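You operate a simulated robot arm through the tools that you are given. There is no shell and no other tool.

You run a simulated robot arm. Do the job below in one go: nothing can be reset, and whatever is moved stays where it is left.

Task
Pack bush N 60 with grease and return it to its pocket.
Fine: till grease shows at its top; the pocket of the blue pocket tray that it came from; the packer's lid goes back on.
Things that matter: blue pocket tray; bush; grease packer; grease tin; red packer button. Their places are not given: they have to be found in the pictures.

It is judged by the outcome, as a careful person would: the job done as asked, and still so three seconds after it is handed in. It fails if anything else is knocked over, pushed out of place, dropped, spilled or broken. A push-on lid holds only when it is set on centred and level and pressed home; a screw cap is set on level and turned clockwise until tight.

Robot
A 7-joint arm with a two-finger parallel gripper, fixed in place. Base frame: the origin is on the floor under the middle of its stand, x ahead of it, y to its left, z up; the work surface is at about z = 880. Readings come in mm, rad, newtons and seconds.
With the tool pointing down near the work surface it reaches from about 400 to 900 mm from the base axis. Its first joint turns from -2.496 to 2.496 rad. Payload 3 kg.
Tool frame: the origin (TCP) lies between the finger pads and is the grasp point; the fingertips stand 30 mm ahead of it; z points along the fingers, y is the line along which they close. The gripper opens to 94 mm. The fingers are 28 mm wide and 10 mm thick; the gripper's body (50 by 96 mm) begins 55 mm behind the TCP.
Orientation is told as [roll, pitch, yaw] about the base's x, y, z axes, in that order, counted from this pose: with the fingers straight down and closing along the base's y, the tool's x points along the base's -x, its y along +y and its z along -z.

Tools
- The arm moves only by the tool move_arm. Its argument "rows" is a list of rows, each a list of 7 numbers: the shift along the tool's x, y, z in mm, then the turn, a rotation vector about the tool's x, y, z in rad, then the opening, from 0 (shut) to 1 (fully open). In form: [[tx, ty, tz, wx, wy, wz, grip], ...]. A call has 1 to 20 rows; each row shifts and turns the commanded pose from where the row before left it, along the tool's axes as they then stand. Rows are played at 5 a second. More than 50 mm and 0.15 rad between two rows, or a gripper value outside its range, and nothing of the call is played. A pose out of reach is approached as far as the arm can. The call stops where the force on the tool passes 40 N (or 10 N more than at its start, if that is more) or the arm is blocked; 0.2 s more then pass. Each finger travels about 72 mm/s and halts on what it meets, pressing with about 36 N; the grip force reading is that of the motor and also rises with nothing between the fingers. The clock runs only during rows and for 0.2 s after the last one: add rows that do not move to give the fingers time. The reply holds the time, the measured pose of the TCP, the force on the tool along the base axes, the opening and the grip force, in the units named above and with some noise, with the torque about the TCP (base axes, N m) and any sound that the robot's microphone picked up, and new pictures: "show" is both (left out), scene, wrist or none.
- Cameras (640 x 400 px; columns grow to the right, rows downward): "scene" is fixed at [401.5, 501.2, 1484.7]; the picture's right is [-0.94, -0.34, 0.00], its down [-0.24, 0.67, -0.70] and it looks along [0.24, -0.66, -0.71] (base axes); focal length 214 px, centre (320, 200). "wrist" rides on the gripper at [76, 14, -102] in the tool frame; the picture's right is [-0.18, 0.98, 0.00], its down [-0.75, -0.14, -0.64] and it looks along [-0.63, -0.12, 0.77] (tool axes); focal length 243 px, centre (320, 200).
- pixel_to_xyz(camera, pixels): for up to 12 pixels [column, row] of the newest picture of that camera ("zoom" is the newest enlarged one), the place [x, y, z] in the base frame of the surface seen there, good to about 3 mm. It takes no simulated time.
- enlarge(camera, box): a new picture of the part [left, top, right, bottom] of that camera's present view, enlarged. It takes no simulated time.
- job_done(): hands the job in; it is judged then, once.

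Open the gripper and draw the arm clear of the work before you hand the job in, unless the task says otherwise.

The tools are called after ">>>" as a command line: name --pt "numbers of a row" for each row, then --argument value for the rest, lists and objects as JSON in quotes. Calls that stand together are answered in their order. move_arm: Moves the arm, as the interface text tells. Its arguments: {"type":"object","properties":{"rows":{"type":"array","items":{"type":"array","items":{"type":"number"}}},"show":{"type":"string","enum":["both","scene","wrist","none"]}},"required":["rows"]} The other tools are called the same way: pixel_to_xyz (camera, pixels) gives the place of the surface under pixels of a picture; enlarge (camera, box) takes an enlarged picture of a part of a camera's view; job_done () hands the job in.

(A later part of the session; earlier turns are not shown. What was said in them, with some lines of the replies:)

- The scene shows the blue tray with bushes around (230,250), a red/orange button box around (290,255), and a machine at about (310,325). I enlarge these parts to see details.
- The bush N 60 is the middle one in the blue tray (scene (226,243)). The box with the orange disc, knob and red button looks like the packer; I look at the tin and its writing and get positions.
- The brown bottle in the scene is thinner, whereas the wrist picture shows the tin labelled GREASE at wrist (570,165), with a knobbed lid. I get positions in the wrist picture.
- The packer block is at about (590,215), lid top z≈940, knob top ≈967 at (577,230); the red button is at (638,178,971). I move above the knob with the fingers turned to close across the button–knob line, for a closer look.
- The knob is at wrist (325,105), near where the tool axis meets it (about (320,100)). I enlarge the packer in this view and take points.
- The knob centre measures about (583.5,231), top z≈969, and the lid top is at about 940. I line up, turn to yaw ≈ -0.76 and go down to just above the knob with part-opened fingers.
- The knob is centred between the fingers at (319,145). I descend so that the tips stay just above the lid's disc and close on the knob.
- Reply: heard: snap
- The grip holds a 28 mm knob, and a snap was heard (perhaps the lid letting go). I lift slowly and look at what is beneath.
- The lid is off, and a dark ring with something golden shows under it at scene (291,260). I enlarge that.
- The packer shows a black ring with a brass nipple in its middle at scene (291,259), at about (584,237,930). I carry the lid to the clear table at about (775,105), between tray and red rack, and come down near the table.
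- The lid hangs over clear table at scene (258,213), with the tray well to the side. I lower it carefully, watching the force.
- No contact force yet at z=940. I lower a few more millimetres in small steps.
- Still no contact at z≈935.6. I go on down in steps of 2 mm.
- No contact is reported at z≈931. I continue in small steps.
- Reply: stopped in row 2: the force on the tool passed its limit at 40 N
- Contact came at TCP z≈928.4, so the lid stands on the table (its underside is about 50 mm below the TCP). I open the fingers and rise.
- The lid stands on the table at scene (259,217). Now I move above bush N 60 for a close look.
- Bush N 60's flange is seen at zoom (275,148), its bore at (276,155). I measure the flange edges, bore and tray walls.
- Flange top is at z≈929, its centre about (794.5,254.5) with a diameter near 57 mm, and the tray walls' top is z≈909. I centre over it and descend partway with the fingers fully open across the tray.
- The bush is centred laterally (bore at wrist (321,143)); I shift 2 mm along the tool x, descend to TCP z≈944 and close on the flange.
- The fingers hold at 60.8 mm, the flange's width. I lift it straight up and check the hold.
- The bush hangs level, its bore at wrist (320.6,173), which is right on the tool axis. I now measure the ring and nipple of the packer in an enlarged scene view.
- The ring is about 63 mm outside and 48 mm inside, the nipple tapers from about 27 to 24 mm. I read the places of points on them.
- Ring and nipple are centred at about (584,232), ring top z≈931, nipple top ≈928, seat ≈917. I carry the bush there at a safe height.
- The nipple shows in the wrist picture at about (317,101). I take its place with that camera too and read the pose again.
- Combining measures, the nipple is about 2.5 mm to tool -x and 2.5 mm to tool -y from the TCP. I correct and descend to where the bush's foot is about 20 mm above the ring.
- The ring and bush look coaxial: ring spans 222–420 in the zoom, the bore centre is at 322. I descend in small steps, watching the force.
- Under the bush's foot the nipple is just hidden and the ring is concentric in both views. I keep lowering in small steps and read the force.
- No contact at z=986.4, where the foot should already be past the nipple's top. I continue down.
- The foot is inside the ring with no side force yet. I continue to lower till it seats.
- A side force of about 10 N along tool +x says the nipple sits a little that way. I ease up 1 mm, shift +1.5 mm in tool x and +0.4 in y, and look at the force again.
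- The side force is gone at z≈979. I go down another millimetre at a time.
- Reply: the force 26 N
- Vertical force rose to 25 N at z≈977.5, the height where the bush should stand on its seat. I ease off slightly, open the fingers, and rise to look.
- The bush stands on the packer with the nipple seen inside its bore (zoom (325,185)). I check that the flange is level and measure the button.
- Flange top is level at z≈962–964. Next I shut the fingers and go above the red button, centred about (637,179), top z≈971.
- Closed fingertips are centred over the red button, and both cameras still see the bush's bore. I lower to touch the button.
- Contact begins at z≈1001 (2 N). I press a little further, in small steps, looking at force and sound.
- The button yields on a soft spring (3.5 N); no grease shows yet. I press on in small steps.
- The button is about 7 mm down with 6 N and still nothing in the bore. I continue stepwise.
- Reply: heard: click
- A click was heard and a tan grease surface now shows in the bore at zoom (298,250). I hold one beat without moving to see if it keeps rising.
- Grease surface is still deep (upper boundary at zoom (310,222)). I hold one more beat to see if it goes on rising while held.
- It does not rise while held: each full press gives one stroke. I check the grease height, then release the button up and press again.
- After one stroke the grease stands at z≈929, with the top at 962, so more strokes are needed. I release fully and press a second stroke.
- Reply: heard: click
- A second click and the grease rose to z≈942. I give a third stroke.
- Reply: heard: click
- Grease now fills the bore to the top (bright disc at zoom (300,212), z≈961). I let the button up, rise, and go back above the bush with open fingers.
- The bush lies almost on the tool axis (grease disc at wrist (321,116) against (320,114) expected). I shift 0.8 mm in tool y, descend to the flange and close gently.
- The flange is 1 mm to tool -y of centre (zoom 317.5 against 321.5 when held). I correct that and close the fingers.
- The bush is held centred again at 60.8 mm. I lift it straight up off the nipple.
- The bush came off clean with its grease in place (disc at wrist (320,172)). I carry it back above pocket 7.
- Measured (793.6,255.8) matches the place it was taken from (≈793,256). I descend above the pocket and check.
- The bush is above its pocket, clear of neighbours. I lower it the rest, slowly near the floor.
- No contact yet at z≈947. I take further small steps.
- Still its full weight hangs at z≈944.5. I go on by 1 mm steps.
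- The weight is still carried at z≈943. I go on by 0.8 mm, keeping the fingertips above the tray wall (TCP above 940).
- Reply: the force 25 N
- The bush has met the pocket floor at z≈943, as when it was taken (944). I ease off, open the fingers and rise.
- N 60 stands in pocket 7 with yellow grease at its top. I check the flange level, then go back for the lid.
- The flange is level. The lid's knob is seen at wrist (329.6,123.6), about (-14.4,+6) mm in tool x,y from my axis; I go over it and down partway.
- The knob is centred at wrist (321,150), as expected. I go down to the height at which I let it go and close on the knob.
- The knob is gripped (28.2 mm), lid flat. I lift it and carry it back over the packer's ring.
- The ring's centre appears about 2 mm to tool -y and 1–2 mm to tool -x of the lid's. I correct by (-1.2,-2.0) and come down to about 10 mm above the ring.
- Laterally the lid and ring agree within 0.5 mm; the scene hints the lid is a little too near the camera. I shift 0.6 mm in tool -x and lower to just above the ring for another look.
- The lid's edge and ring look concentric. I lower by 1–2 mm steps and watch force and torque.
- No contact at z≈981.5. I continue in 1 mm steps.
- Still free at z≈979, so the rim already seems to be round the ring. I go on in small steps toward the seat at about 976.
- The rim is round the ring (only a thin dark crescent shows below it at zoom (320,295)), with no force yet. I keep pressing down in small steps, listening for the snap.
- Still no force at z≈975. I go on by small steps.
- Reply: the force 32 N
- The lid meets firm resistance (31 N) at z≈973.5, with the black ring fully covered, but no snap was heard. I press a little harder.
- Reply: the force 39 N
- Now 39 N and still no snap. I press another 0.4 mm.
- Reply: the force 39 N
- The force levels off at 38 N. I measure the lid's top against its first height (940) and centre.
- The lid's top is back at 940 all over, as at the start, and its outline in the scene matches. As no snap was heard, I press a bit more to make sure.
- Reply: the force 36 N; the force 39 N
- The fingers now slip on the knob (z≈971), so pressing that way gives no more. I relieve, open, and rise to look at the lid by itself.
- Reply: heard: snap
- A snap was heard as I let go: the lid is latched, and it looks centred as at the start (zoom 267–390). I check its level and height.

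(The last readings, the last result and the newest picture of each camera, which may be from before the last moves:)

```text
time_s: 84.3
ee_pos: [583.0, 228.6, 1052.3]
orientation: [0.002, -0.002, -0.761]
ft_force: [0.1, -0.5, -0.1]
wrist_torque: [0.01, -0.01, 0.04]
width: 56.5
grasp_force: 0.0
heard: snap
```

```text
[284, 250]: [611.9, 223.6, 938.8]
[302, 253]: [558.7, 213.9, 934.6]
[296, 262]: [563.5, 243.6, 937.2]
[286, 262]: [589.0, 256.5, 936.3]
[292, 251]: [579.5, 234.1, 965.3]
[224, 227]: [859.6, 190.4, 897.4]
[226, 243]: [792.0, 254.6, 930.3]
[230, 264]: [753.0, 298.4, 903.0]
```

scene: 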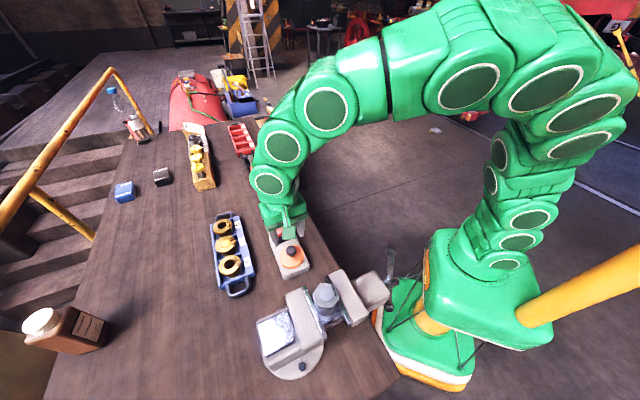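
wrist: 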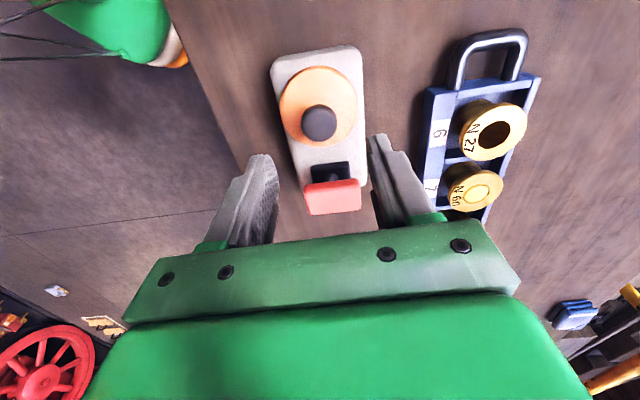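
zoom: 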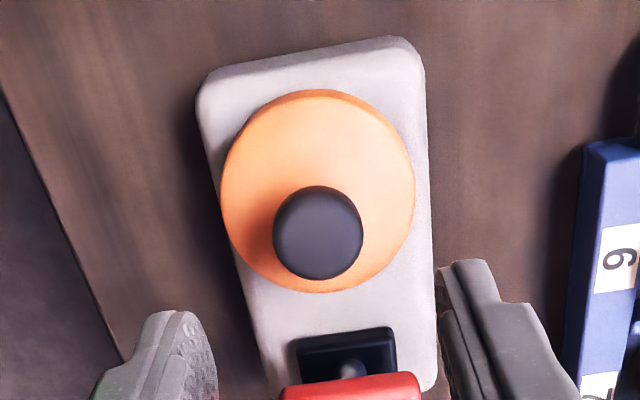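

The lid is level at z≈938–940, the same as at the start. To be sure it is home, I close the fingers and press straight down on the knob's top.

>>> move_arm --pt "1 0 0 0 0 0 0.3" --pt "0 0 0 0 0 0 0" --pt "0 0 0 0 0 0 0" --pt "0 0 20 0 0 0 0" --pt "0 0 20 0 0 0 0" --pt "0 0 6 0 0 0 0" --pt "0 0 0 0 0 0 0"

>>> enlarge --camera "scene" --box '[255, 210, 325, 290]'

>>> enlarge --camera "wrist" --box '[240, 60, 400, 220]'

```text
time_s: 85.9
ee_pos: [583.5, 230.4, 1006.0]
orientation: [0.002, -0.001, -0.759]
ft_force: [-0.7, 0.6, -0.8]
wrist_torque: [0.02, 0.02, -0.02]
width: 0.0
grasp_force: 32.9
```

scene: 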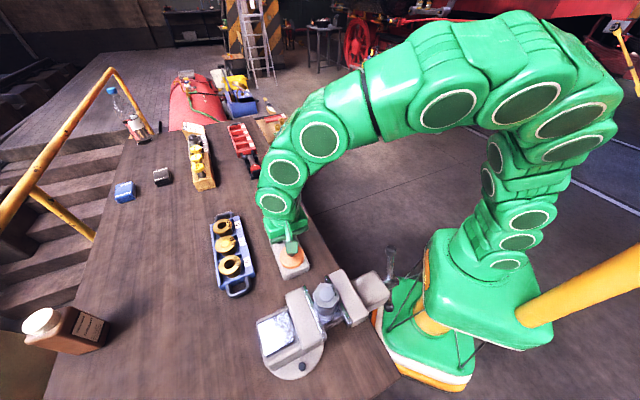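
wrist: 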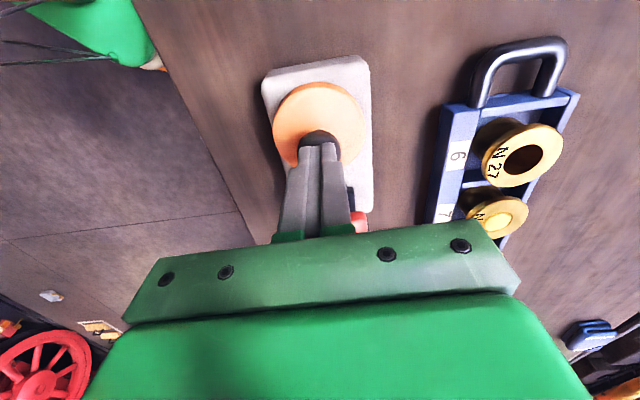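

```text
5.00 times, centred on (290, 250) of scene
```

zoom: 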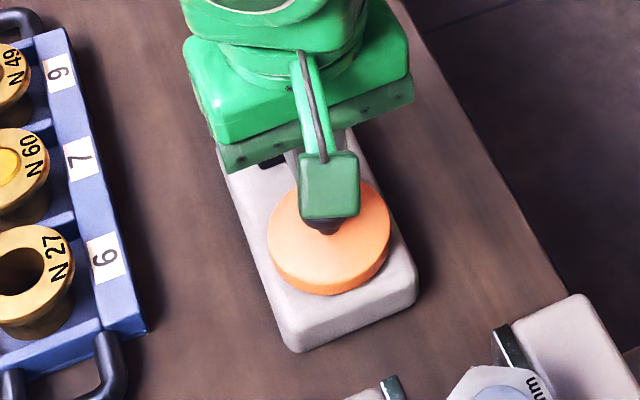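

```text
2.50 times, centred on (320, 140) of wrist
```

zoom: 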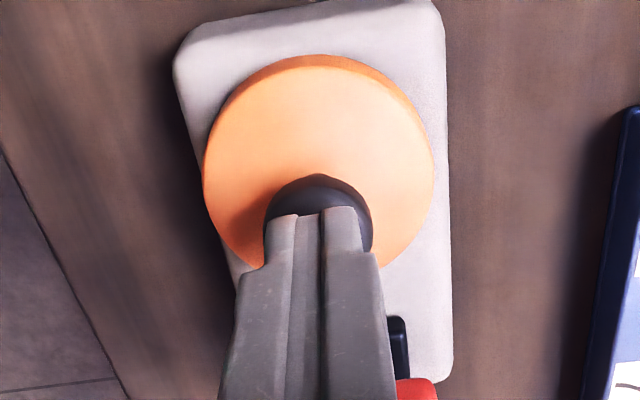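

The closed fingertips are over the knob. I lower onto it in small steps and press.

>>> move_arm --pt "0 0 3 0 0 0 0" --pt "0 0 2 0 0 0 0" --pt "0 0 0 0 0 0 0" --show "none"

>>> move_arm --pt "0 0 1.2 0 0 0 0" --pt "0 0 0 0 0 0 0" --show "none"

```text
time_s: 86.7
ee_pos: [583.5, 230.3, 1001.3]
orientation: [0.001, -0.002, -0.76]
ft_force: [0.2, -0.2, 0.0]
wrist_torque: [0.0, 0.02, -0.01]
width: 0.0
grasp_force: 33.4
```

```text
time_s: 87.3
ee_pos: [582.7, 229.8, 999.2]
orientation: [0.001, -0.002, -0.76]
ft_force: [0.3, 0.1, 0.4]
wrist_torque: [0.04, 0.01, 0.01]
width: 0.0
grasp_force: 33.3
```

No contact yet at z≈999.5. I continue in small steps.

>>> move_arm --pt "0 0 1 0 0 0 0" --pt "0 0 0 0 0 0 0" --show "none"

>>> move_arm --pt "0 0 1 0 0 0 0" --pt "0 0 0 0 0 0 0" --show "none"

>>> move_arm --pt "0 0 1 0 0 0 0" --pt "0 0 0 0 0 0 0" --show "none"

```text
time_s: 87.9
ee_pos: [583.4, 229.4, 998.3]
orientation: [0.002, -0.002, -0.762]
ft_force: [0.0, 1.0, 0.2]
wrist_torque: [0.03, 0.04, -0.02]
width: 0.0
grasp_force: 33.2
```

```text
time_s: 88.5
ee_pos: [582.9, 230.6, 999.2]
orientation: [0.002, -0.001, -0.758]
ft_force: [-2.3, -2.5, 13.6]
wrist_torque: [-0.05, 0.08, -0.03]
width: 0.0
grasp_force: 32.9
```

```text
time_s: 89.2
ee_pos: [581.5, 230.5, 997.3]
orientation: [0.006, -0.004, -0.759]
ft_force: [-5.2, -1.0, 10.9]
wrist_torque: [-0.06, 0.2, -0.02]
width: 0.1
grasp_force: 33.1
stopped in row 2: the force on the tool passed its limit at 41 N (the readings are from after the stop); the commanded pose is now the measured one
```

A 41 N press met solid resistance with no further sound, so the lid is home. I rise, open the gripper and draw the arm clear.

>>> move_arm --pt "0 0 -10 0 0 0 0" --pt "0 0 -40 0 0 0 0" --pt "0 0 -45 0 0 0 0.5" --pt "0 0 -45 0 0 0 1" --pt "0 0 -45 0 0 0 1" --pt "0 0 -45 0 0 0 1" --pt "20 -20 -20 0 0 0 1" --pt "20 -20 -10 0 0 0 1" --pt "0 0 0 0 0 0 1" --pt "0 0 0 0 0 0 1"

>>> enlarge --camera "scene" --box '[190, 190, 330, 300]'

>>> enlarge --camera "wrist" --box '[240, 20, 560, 220]'

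```text
time_s: 91.4
ee_pos: [526.6, 228.3, 1258.3]
orientation: [0.002, -0.004, -0.759]
ft_force: [0.3, 0.6, -1.2]
wrist_torque: [-0.03, -0.03, 0.02]
width: 93.7
grasp_force: 0.1
```

scene: 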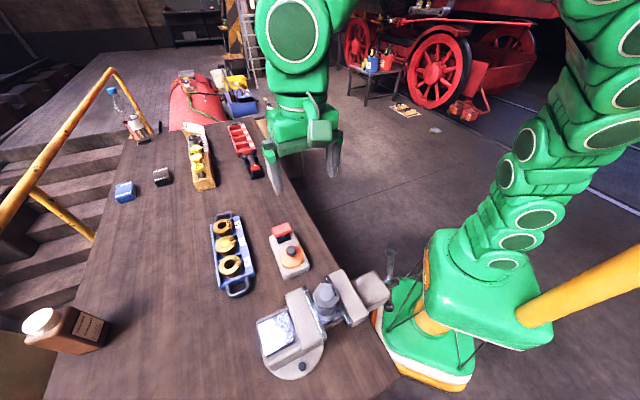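
wrist: 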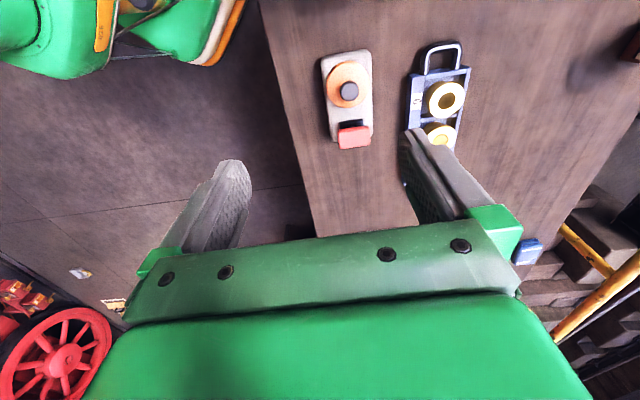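

```text
3.64 times, centred on (260, 245) of scene
```

zoom: 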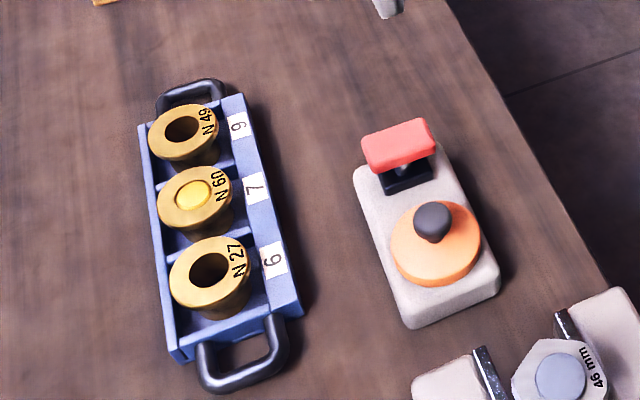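

```text
2.00 times, centred on (400, 120) of wrist
```

zoom: 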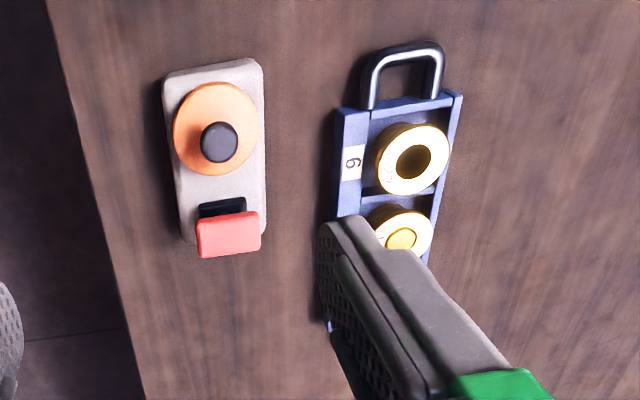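

Bush N 60 stands in pocket 7 with grease at its top, the packer's lid is on and level, the other things are where they were, and the open gripper is clear of the work. I hand the job in.

>>> job_done

```text
The job is handed in.
```

Bush N 60 is packed with grease up to its top and back in pocket 7 of the blue tray, the pocket it came from. The job has been handed in.

- **Packing:** it took three presses of the red button. After the third, grease showed level with the bush's top, and the flange reads level in its pocket.
- **Packer lid:** it is back on, centred and level at its starting height. It snapped as I let go, and a further 41 N press on the knob met solid resistance with no more movement or sound.
- **The rest:** nothing else I could see was moved. I did not need the grease tin. The gripper is open and the arm is clear of the work.
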